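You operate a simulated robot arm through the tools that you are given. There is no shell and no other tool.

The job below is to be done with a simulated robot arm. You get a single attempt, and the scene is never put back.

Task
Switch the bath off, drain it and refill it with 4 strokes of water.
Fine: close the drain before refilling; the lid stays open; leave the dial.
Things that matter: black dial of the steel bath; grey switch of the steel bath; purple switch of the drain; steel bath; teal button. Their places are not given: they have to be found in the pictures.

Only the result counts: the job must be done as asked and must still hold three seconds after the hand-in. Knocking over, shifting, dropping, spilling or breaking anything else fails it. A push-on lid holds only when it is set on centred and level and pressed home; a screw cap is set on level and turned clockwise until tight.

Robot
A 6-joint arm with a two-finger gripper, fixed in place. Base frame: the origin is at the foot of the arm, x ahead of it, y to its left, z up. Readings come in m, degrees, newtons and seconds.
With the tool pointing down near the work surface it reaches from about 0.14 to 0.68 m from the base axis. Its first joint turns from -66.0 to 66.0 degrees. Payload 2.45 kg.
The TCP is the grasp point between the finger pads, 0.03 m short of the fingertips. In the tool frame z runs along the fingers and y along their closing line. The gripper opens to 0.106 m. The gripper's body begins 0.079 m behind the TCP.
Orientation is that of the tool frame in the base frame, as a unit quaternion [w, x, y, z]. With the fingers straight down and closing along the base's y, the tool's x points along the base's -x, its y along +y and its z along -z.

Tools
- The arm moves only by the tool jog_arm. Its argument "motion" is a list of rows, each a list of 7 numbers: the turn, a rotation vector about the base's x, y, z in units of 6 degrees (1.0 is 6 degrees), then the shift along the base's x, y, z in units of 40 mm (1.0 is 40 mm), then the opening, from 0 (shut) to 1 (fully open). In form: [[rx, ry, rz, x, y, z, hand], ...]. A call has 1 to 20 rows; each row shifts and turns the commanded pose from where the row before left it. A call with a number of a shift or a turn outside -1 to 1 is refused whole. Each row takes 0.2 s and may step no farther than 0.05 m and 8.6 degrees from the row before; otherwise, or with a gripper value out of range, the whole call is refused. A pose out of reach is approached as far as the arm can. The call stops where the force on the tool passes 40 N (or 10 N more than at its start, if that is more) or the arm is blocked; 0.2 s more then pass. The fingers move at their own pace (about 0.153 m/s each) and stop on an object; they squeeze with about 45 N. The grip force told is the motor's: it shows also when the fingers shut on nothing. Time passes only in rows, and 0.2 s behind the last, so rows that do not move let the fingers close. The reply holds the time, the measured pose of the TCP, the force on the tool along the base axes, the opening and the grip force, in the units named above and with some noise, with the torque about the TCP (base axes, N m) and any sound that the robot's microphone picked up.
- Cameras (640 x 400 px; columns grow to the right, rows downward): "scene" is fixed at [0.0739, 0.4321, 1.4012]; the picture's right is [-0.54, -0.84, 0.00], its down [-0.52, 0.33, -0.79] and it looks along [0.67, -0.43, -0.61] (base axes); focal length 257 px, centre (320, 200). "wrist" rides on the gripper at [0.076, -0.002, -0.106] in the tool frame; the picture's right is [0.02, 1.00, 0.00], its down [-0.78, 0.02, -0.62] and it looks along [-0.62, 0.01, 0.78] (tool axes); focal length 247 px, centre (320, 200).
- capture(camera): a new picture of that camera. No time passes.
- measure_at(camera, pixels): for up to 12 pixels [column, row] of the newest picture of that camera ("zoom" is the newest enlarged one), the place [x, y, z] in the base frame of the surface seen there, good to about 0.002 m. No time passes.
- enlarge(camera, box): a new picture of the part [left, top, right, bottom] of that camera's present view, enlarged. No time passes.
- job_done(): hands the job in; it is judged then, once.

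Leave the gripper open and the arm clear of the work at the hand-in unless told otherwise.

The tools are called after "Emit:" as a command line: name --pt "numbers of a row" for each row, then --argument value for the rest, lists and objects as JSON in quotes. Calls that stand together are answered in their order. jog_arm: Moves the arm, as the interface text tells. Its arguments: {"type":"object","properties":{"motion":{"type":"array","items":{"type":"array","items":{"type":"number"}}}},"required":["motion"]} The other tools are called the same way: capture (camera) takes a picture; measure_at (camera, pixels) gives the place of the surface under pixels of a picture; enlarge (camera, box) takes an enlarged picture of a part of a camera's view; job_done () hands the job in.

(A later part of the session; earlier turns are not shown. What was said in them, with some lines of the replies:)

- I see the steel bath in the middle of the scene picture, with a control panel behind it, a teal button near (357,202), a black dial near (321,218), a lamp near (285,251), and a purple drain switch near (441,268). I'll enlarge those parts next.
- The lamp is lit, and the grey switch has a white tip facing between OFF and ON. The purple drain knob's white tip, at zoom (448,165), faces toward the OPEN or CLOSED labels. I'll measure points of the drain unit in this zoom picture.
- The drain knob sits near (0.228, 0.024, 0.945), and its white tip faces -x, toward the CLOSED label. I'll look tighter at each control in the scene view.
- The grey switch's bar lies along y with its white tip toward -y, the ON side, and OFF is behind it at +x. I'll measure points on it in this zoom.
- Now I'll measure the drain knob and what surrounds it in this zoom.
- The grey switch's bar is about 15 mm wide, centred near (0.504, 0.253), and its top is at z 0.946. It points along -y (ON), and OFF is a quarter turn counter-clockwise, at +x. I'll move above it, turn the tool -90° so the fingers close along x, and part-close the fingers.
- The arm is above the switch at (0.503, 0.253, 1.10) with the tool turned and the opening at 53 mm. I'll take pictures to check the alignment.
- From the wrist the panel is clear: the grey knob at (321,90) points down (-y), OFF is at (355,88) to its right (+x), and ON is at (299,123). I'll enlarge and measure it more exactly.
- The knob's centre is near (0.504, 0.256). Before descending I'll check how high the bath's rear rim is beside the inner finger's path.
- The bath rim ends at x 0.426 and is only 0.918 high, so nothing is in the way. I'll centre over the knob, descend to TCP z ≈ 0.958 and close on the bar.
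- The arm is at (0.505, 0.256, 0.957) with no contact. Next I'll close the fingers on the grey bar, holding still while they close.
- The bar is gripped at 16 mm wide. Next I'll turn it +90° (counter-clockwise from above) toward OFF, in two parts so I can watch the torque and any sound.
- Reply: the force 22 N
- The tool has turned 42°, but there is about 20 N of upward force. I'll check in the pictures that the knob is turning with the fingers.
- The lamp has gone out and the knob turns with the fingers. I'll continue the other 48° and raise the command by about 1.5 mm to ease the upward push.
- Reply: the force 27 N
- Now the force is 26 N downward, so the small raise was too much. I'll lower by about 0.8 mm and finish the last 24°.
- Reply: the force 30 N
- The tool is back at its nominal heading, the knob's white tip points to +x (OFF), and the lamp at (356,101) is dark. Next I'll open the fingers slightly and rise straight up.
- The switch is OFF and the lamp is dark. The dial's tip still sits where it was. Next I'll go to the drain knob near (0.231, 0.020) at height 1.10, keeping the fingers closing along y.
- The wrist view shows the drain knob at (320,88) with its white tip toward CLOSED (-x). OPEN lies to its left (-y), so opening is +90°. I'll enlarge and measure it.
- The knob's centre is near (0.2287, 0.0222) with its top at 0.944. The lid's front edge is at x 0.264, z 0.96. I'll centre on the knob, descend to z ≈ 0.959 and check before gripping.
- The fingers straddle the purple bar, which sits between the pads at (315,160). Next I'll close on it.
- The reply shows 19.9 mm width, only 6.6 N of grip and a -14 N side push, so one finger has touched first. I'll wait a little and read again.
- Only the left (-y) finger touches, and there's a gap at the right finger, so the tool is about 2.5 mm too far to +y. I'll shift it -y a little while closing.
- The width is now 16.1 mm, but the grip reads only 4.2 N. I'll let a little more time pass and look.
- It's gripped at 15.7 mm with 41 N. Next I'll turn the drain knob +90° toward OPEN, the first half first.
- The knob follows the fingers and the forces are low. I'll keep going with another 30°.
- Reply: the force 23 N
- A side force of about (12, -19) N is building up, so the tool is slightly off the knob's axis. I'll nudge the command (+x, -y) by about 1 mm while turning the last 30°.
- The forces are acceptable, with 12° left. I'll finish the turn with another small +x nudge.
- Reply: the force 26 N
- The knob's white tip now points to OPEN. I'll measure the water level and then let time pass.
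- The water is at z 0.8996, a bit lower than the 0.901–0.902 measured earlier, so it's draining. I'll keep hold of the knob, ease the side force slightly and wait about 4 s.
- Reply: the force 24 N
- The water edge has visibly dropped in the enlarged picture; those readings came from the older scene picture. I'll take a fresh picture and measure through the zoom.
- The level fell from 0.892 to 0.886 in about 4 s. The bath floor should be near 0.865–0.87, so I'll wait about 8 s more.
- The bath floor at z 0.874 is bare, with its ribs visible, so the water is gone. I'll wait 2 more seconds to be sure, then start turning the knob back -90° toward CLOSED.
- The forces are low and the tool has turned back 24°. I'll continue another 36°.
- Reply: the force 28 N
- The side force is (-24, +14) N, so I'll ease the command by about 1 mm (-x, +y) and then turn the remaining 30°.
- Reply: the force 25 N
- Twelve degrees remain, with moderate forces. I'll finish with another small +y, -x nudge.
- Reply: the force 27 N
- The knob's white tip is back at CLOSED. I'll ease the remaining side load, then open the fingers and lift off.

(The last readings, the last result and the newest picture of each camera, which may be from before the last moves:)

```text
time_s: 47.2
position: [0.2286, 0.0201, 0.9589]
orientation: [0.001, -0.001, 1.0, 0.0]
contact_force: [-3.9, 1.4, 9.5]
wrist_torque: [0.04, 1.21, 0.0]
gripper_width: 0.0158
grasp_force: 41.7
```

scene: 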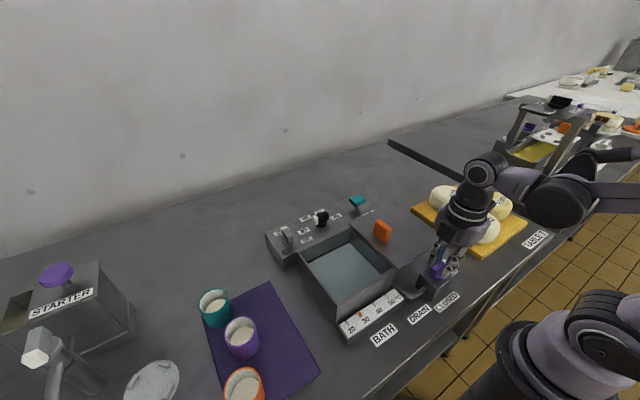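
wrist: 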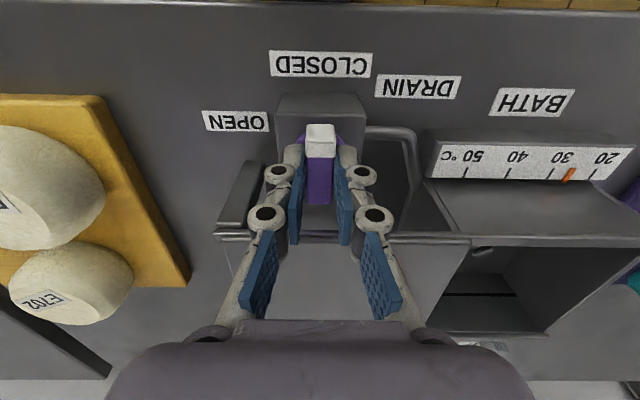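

The side load is nearly gone. Next I'll open the fingers to about half and rise to z ≈ 1.12.

Emit:
jog_arm --pt "0 0 0 0 0 0 0.3" --pt "0 0 0 0 0 0 0.5" --pt "0 0 0 0 0 0 0.5" --pt "0 0 0 0 0 0.8 0.5" --pt "0 0 0 0 0 1 0.5" --pt "0 0 0 0 0 1 0.5" --pt "0 0 0 0 0 1 0.5"

Emit:
capture --camera "wrist"

Emit:
enlarge --camera "scene" --box '[395, 240, 475, 305]'

```text
time_s: 48.8
position: [0.2278, 0.0208, 1.11]
orientation: [0.001, 0.0, 1.0, 0.0]
contact_force: [-0.2, -0.2, 0.1]
wrist_torque: [-0.03, -0.03, 0.03]
gripper_width: 0.0531
grasp_force: 0.1
```

```text
taken
```

wrist: 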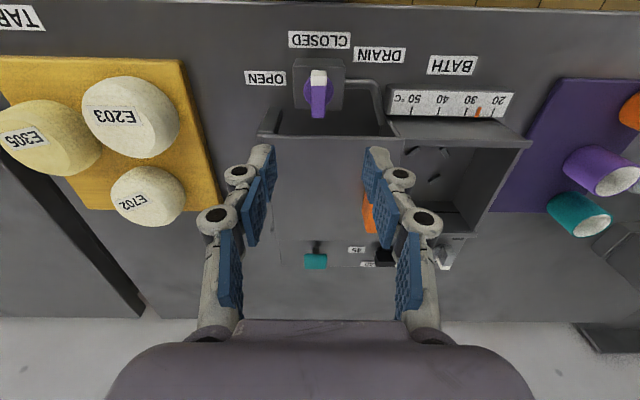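

```text
6.15 times, centred on (435, 272) of scene
```

zoom: 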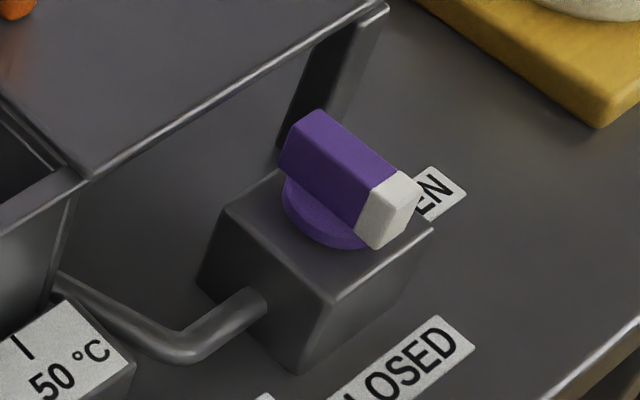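

The drain knob looks closed. I'll check its exact heading in an enlarged wrist view.

Emit:
enlarge --camera "wrist" --box '[270, 45, 390, 120]'

Emit:
measure_at --camera "wrist" --pixels '[[315, 262], [310, 258], [320, 266], [317, 257], [316, 245]]'

```text
5.33 times, centred on (330, 82) of wrist
```

zoom: 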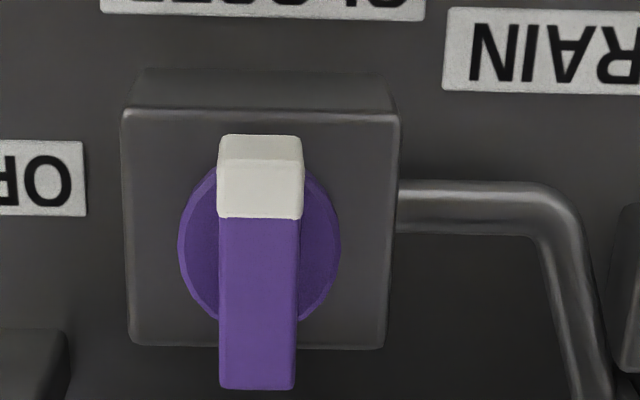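

```text
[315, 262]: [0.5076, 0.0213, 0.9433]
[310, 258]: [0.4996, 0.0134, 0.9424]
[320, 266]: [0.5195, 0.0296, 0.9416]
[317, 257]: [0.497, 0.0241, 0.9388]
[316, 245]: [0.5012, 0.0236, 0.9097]
```

The drain is fully closed. Now I'll find the teal button's centre exactly in the scene view.

Emit:
enlarge --camera "scene" --box '[335, 185, 383, 215]'

```text
13.33 times, centred on (359, 200) of scene
```

zoom: 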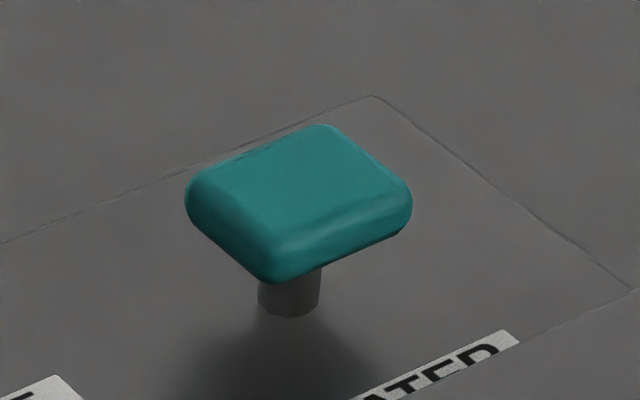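

Emit:
measure_at --camera "zoom" --pixels '[[210, 185], [325, 135], [395, 185], [280, 235], [300, 180], [290, 295], [320, 240], [290, 312]]'

```text
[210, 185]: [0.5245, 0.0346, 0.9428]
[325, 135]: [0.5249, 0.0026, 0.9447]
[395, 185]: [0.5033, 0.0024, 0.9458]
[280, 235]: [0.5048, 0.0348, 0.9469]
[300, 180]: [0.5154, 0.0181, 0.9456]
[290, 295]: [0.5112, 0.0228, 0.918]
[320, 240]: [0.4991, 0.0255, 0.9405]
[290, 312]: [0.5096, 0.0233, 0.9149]
```

The button's top centre is near (0.5135, 0.0185) at z 0.946. I'll travel over at height 1.11 with the fingers shut, then come down to z ≈ 1.00, which puts the fingertips about 27 mm above the button.

Emit:
jog_arm --pt "0 0 0 0.8925 -0.006 0 0.3" --pt "0 0 0 0.8925 -0.006 0 0.0" --pt "0 0 0 0.8925 -0.006 0 0.0" --pt "0 0 0 0.8925 -0.006 0 0.0" --pt "0 0 0 0.8925 -0.006 0 0.0" --pt "0 0 0 0.8925 -0.006 0 0.0" --pt "0 0 0 0.8925 -0.006 0 0.0" --pt "0 0 0 0.8925 -0.006 0 0.0" --pt "0 0 0 0 0 -0.9 0.0" --pt "0 0 0 0 0 -0.9 0.0" --pt "0 0 0 0 0 -0.9 0.0" --pt "0 0 0 0 0 0 0.0"

Emit:
capture --camera "wrist"

Emit:
enlarge --camera "scene" --box '[315, 150, 403, 215]'

```text
time_s: 51.4
position: [0.5129, 0.0191, 1.0012]
orientation: [0.001, 0.0, 1.0, 0.002]
contact_force: [0.8, -0.4, 0.8]
wrist_torque: [0.0, 0.01, 0.02]
gripper_width: 0.0004
grasp_force: 28.6
```

```text
taken
```

wrist: 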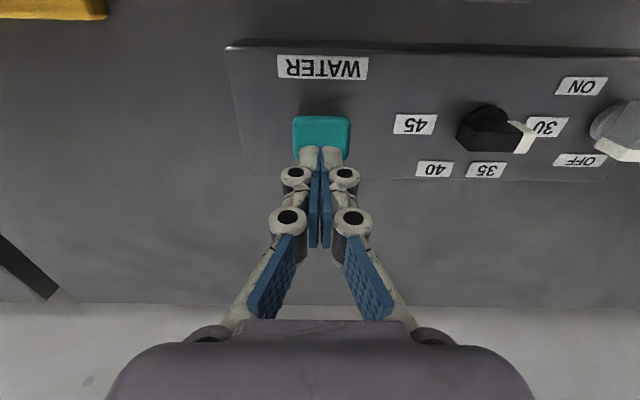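

```text
6.15 times, centred on (359, 182) of scene
```

zoom: 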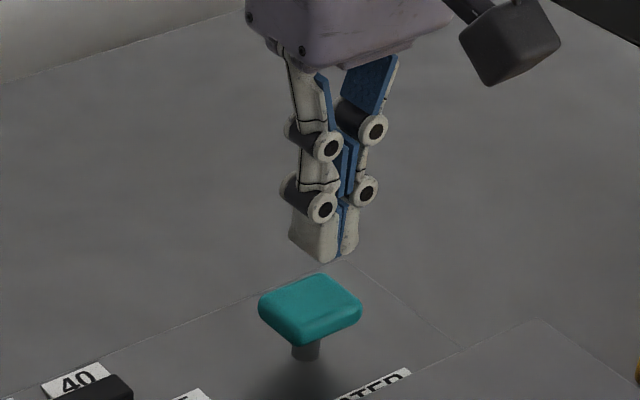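

The shut fingertips are centred over the button with a gap below. I'll descend with small steps to learn the button's contact height and travel.

Emit:
jog_arm --pt "0 0 0 0 0 -0.5 0.0" --pt "0 0 0 0 0 -0.1 0.0" --pt "0 0 0 0 0 -0.1 0.0"

```text
time_s: 52.2
position: [0.5131, 0.0193, 0.9755]
orientation: [0.001, -0.001, 1.0, 0.001]
contact_force: [0.9, -0.6, 0.1]
wrist_torque: [0.01, 0.0, 0.02]
gripper_width: 0.0001
grasp_force: 28.7
```

There's no contact yet at z 0.9755. I'll go down in 4 mm steps.

Emit:
jog_arm --pt "0 0 0 0 0 -0.1 0.0" --pt "0 0 0 0 0 -0.1 0.0"

Emit:
enlarge --camera "scene" --box '[315, 150, 403, 215]'

```text
time_s: 52.8
position: [0.5128, 0.0195, 0.9675]
orientation: [0.001, 0.0, 1.0, 0.001]
contact_force: [0.3, 0.5, 1.8]
wrist_torque: [0.03, 0.04, 0.01]
gripper_width: 0.0063
grasp_force: 28.8
```

```text
6.15 times, centred on (359, 182) of scene
```

zoom: 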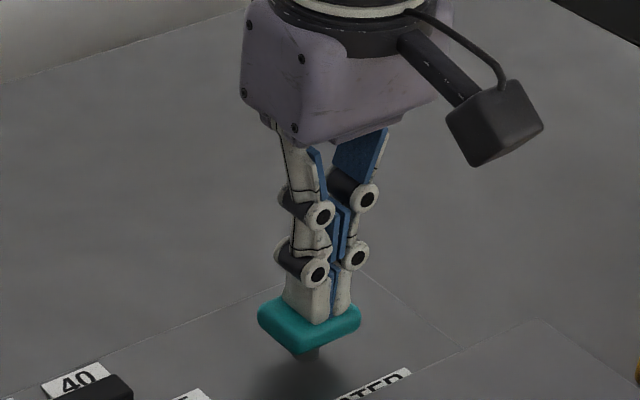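

Contact now: the button is moving down with about 2 N. I'll continue down and watch the force and sound.

Emit:
jog_arm --pt "0 0 0 0 0 -0.1 0.0"

Emit:
enlarge --camera "scene" --box '[315, 150, 403, 215]'

```text
time_s: 53.2
position: [0.512, 0.019, 0.9625]
orientation: [0.0, 0.0, 1.0, 0.001]
contact_force: [-1.0, 0.0, 1.9]
wrist_torque: [0.0, 0.03, -0.02]
gripper_width: 0.0061
grasp_force: 28.6
```

```text
6.15 times, centred on (359, 182) of scene
```

zoom: 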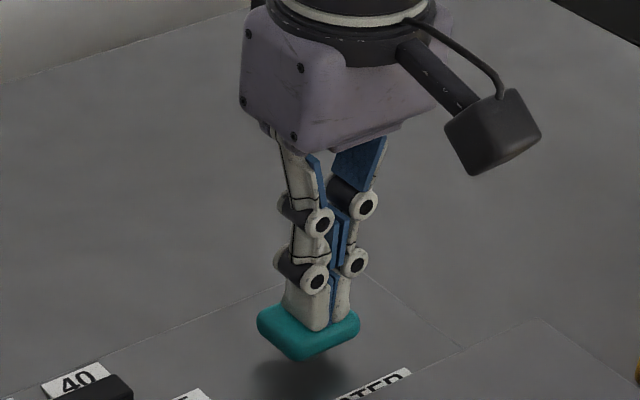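

The force is still about 2 N and the button keeps sinking. I'll keep going until it bottoms out.

Emit:
jog_arm --pt "0 0 0 0 0 -0.1 0.0"

Emit:
enlarge --camera "scene" --box '[290, 220, 402, 300]'

```text
time_s: 53.6
position: [0.5131, 0.0186, 0.9587]
orientation: [0.0, 0.0, 1.0, 0.001]
contact_force: [0.2, 0.9, 3.7]
wrist_torque: [0.03, -0.01, -0.02]
gripper_width: 0.0059
grasp_force: 28.5
```

```text
5.00 times, centred on (346, 260) of scene
```

zoom: 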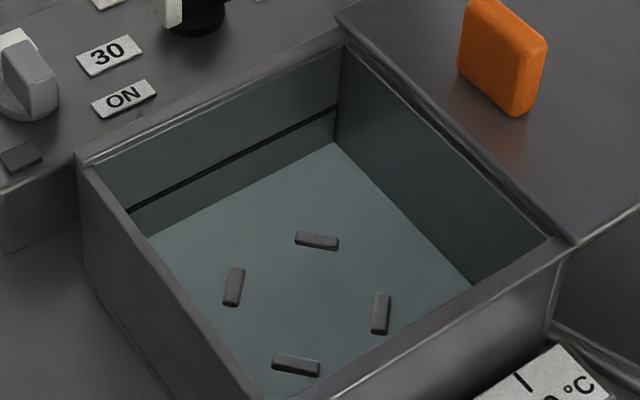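

Water has appeared in the bath, so a stroke has registered. I'll measure the level now, then release and measure again.

Emit:
measure_at --camera "zoom" --pixels '[[300, 200], [250, 280], [340, 160], [200, 240]]'

Emit:
jog_arm --pt "0 0 0 0 0 0.3 0.0" --pt "0 0 0 0 0 0.3 0.0" --pt "0 0 0 0 0 0.3 0.0" --pt "0 0 0 0 0 0 0.0"

Emit:
enlarge --camera "scene" --box '[290, 220, 402, 300]'

Emit:
measure_at --camera "zoom" --pixels '[[300, 200], [250, 280], [340, 160], [200, 240]]'

```text
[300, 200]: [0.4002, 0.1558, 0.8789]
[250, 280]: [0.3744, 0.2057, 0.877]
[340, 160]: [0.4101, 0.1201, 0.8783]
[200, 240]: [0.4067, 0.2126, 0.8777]
```

```text
time_s: 54.6
position: [0.5126, 0.0209, 0.9946]
orientation: [0.001, 0.0, 1.0, 0.001]
contact_force: [0.0, -0.5, -0.1]
wrist_torque: [0.06, -0.03, 0.04]
gripper_width: 0.0002
grasp_force: 28.6
```

```text
5.00 times, centred on (346, 260) of scene
```

zoom: 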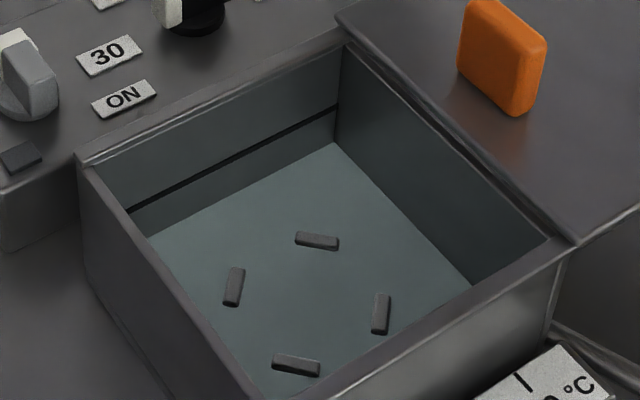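

```text
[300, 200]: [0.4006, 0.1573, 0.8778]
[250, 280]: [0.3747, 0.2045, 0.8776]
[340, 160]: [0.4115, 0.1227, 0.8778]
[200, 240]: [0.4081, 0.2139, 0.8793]
```

Each stroke adds about 4 mm: the floor was 0.874 and the level is now 0.878, and it stays put after release. I'll check that the button has come back up.

Emit:
enlarge --camera "scene" --box '[315, 150, 403, 215]'

Emit:
measure_at --camera "zoom" --pixels '[[290, 305], [340, 300], [315, 325]]'

```text
6.15 times, centred on (359, 182) of scene
```

zoom: 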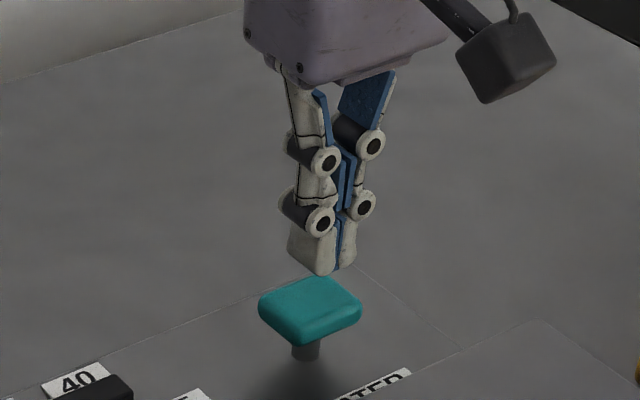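

```text
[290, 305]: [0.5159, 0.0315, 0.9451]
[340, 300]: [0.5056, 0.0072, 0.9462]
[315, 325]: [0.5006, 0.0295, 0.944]
```

The button is back at z 0.946. Now I'll do stroke 2 to the same depth, with the same release, and measure the level.

Emit:
jog_arm --pt "0 0 0 0 0 -0.3 0.0" --pt "0 0 0 0 0 -0.3 0.0" --pt "0 0 0 0 0 -0.2 0.0" --pt "0 0 0 0 0 -0.1 0.0" --pt "0 0 0 0 0 0 0.0" --pt "0 0 0 0 0 0.3 0.0" --pt "0 0 0 0 0 0.3 0.0" --pt "0 0 0 0 0 0.3 0.0" --pt "0 0 0 0 0 0 0.0"

Emit:
enlarge --camera "scene" --box '[290, 220, 402, 300]'

Emit:
measure_at --camera "zoom" --pixels '[[300, 200], [250, 280], [340, 160], [200, 240]]'

```text
time_s: 56.6
position: [0.5132, 0.0199, 0.9955]
orientation: [0.001, 0.0, 1.0, 0.0]
contact_force: [0.8, -0.2, -0.4]
wrist_torque: [0.0, -0.01, 0.0]
gripper_width: 0.0
grasp_force: 28.7
```

```text
5.00 times, centred on (346, 260) of scene
```

zoom: 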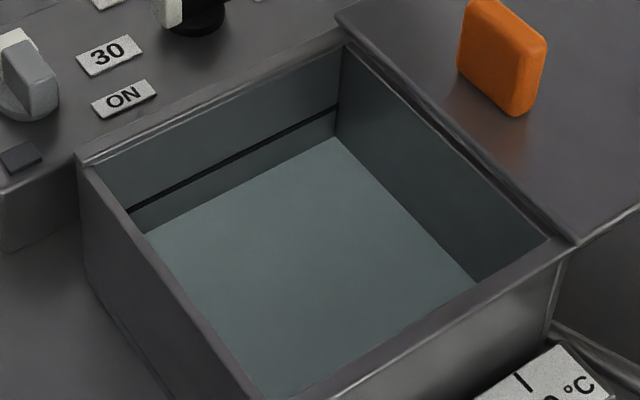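

```text
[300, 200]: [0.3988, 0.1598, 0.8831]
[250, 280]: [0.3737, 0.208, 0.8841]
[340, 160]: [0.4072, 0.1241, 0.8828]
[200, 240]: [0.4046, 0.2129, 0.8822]
```

The level is now about 0.883, one more stroke's worth. Next is stroke 3, done the same way.

Emit:
jog_arm --pt "0 0 0 0 0 -0.3 0.0" --pt "0 0 0 0 0 -0.3 0.0" --pt "0 0 0 0 0 -0.2 0.0" --pt "0 0 0 0 0 -0.1 0.0" --pt "0 0 0 0 0 0 0.0" --pt "0 0 0 0 0 0.3 0.0" --pt "0 0 0 0 0 0.3 0.0" --pt "0 0 0 0 0 0.3 0.0" --pt "0 0 0 0 0 0 0.0"

Emit:
enlarge --camera "scene" --box '[290, 220, 402, 300]'

Emit:
measure_at --camera "zoom" --pixels '[[300, 200], [250, 280], [340, 160], [200, 240]]'

```text
time_s: 58.6
position: [0.5116, 0.0184, 0.995]
orientation: [0.0, -0.001, 1.0, 0.001]
contact_force: [-1.1, -0.5, 0.0]
wrist_torque: [-0.01, -0.02, -0.02]
gripper_width: 0.0
grasp_force: 28.2
```

```text
5.00 times, centred on (346, 260) of scene
```

zoom: 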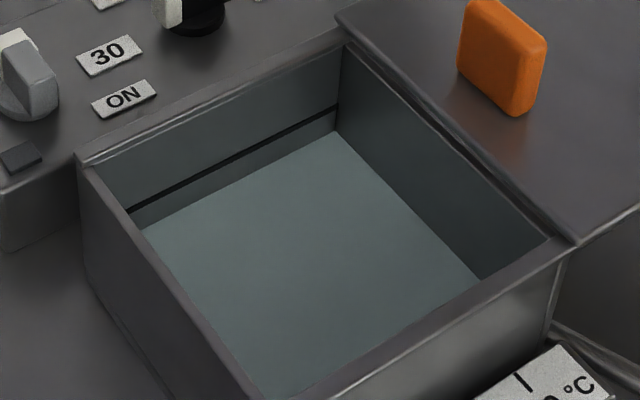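

```text
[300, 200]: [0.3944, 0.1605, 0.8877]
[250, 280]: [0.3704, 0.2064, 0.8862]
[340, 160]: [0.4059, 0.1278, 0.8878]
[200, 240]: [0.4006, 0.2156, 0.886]
```

The level is about 0.887, so three strokes are in. Now the fourth and last.

Emit:
jog_arm --pt "0 0 0 0 0 -0.3 0.0" --pt "0 0 0 0 0 -0.3 0.0" --pt "0 0 0 0 0 -0.2 0.0" --pt "0 0 0 0 0 -0.1 0.0" --pt "0 0 0 0 0 0 0.0" --pt "0 0 0 0 0 0.3 0.0" --pt "0 0 0 0 0 0.3 0.0" --pt "0 0 0 0 0 0.3 0.0" --pt "0 0 0 0 0 0 0.0"

Emit:
enlarge --camera "scene" --box '[290, 220, 402, 300]'

Emit:
measure_at --camera "zoom" --pixels '[[300, 200], [250, 280], [340, 160], [200, 240], [320, 220], [270, 230]]'

```text
time_s: 60.6
position: [0.5134, 0.0195, 0.9954]
orientation: [0.001, 0.001, 1.0, 0.001]
contact_force: [-0.2, -1.1, -0.6]
wrist_torque: [0.0, -0.01, 0.0]
gripper_width: 0.0003
grasp_force: 28.6
```

```text
5.00 times, centred on (346, 260) of scene
```

zoom: 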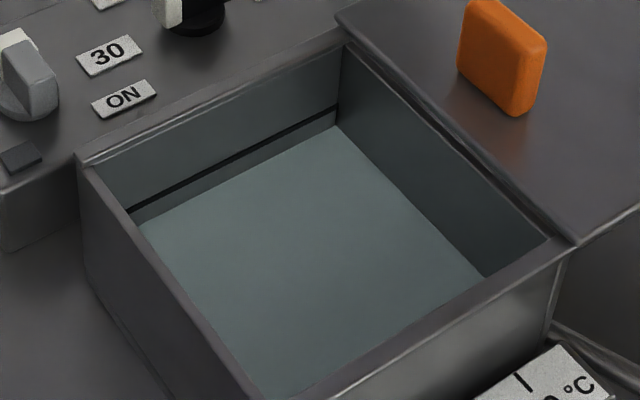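

```text
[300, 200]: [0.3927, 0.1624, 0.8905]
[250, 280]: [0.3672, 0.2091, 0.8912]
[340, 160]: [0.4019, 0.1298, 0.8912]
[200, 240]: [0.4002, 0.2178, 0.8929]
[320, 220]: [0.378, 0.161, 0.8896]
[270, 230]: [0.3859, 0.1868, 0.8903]
```

The level is about 0.891, and even steps of about 4.4 mm confirm four strokes. Next I'll rise well clear and open the gripper.

Emit:
jog_arm --pt "0 0 0 0 0 1 0.0" --pt "0 0 0 0 0 1 0.0" --pt "0 0 0 0 0 1 0.3" --pt "0 0 0 -0.7 0 0.7 0.7" --pt "0 0 0 -0.8 0 0.7 1" --pt "0 0 0 -0.8 0 0.5 1" --pt "0 0 0 -0.8 0 0 1" --pt "0 0 0 0 0 0 1"

Emit:
capture --camera "scene"

Emit:
capture --camera "wrist"

Emit:
enlarge --camera "scene" --box '[255, 180, 475, 320]'

```text
time_s: 62.4
position: [0.388, 0.0187, 1.1904]
orientation: [0.001, -0.001, 1.0, 0.001]
contact_force: [0.4, -1.0, -0.3]
wrist_torque: [-0.01, 0.01, 0.02]
gripper_width: 0.1058
grasp_force: 0.1
```

```text
taken
```

scene: 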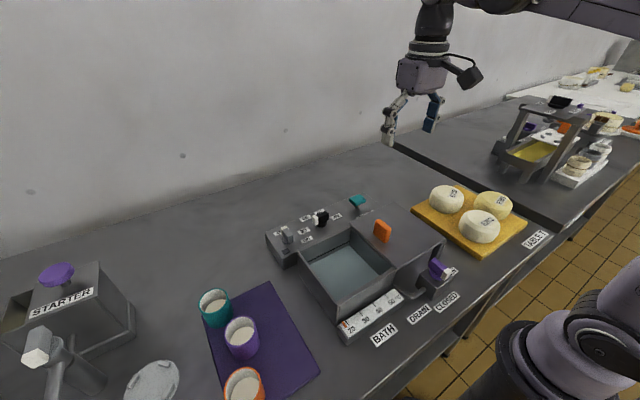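

```text
taken
```

wrist: 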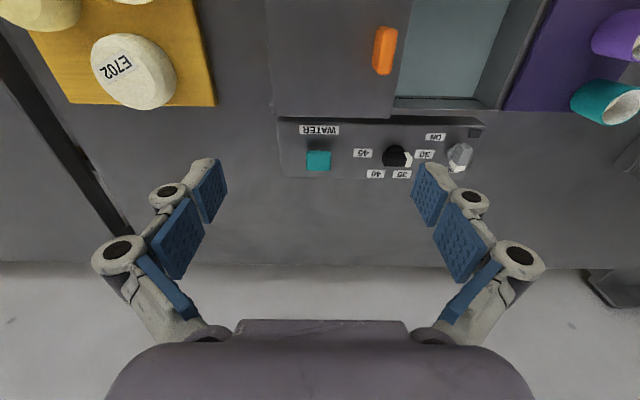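

```text
2.86 times, centred on (365, 250) of scene
```

zoom: 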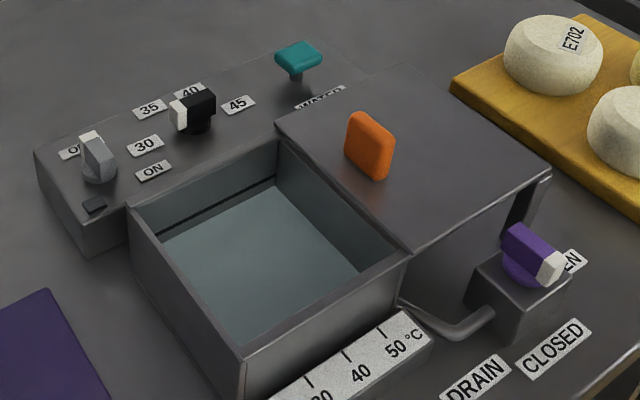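

All looks right: the grey switch is at OFF with the lamp dark, the drain is CLOSED, the lid and dial are unchanged, and the arm is clear and open. I'll wait 2 s and check that the water level holds.

Emit:
jog_arm --pt "0 0 0 0 0 0 1" --pt "0 0 0 0 0 0 1" --pt "0 0 0 0 0 0 1" --pt "0 0 0 0 0 0 1" --pt "0 0 0 0 0 0 1" --pt "0 0 0 0 0 0 1" --pt "0 0 0 0 0 0 1" --pt "0 0 0 0 0 0 1" --pt "0 0 0 0 0 0 1" --pt "0 0 0 0 0 0 1"

Emit:
enlarge --camera "scene" --box '[290, 220, 402, 300]'

Emit:
measure_at --camera "zoom" --pixels '[[300, 200], [250, 280], [340, 160], [200, 240], [320, 220], [270, 230]]'

```text
time_s: 64.6
position: [0.3883, 0.0198, 1.1906]
orientation: [0.001, 0.0, 1.0, 0.001]
contact_force: [-0.2, -0.3, 0.6]
wrist_torque: [0.01, 0.01, 0.01]
gripper_width: 0.1061
grasp_force: 0.1
```

```text
5.00 times, centred on (346, 260) of scene
```

zoom: 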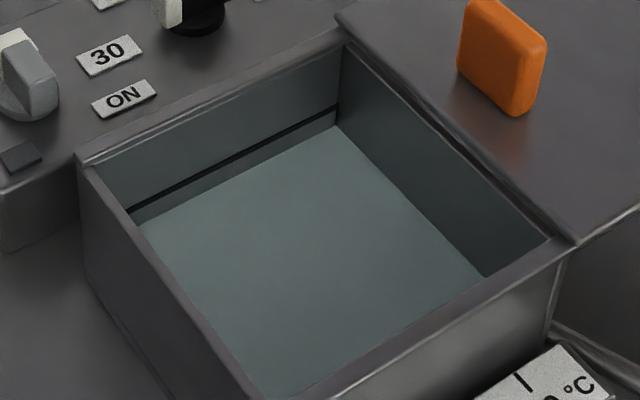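

```text
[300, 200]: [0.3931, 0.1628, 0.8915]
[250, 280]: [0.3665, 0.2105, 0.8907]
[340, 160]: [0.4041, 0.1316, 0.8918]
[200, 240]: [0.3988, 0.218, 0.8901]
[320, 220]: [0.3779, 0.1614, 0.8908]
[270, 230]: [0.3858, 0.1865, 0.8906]
```

The level holds at 0.891, so I'm handing the job in.

Emit:
job_done

```text
The job is handed in.
```

The job is handed in: the bath is off, drained, and refilled with four strokes of water. I don't have the judge's result.

- **Bath switch:** the grey switch is turned to OFF and the lamp is dark.
- **Drain:** I opened the purple switch until the bath floor was bare, then turned it back to CLOSED before refilling.
- **Refill:** I pressed the teal button four times. Each press raised the water by about 4 mm, from the floor at z 0.874 to 0.891. The level was unchanged 2 s after the arm moved away.
- **Left alone:** I did not touch the dial or the lid. The lid is still open.

The arm finished above the bench, clear of the work, with the gripper open. The pictures show nothing else moved or spilled.
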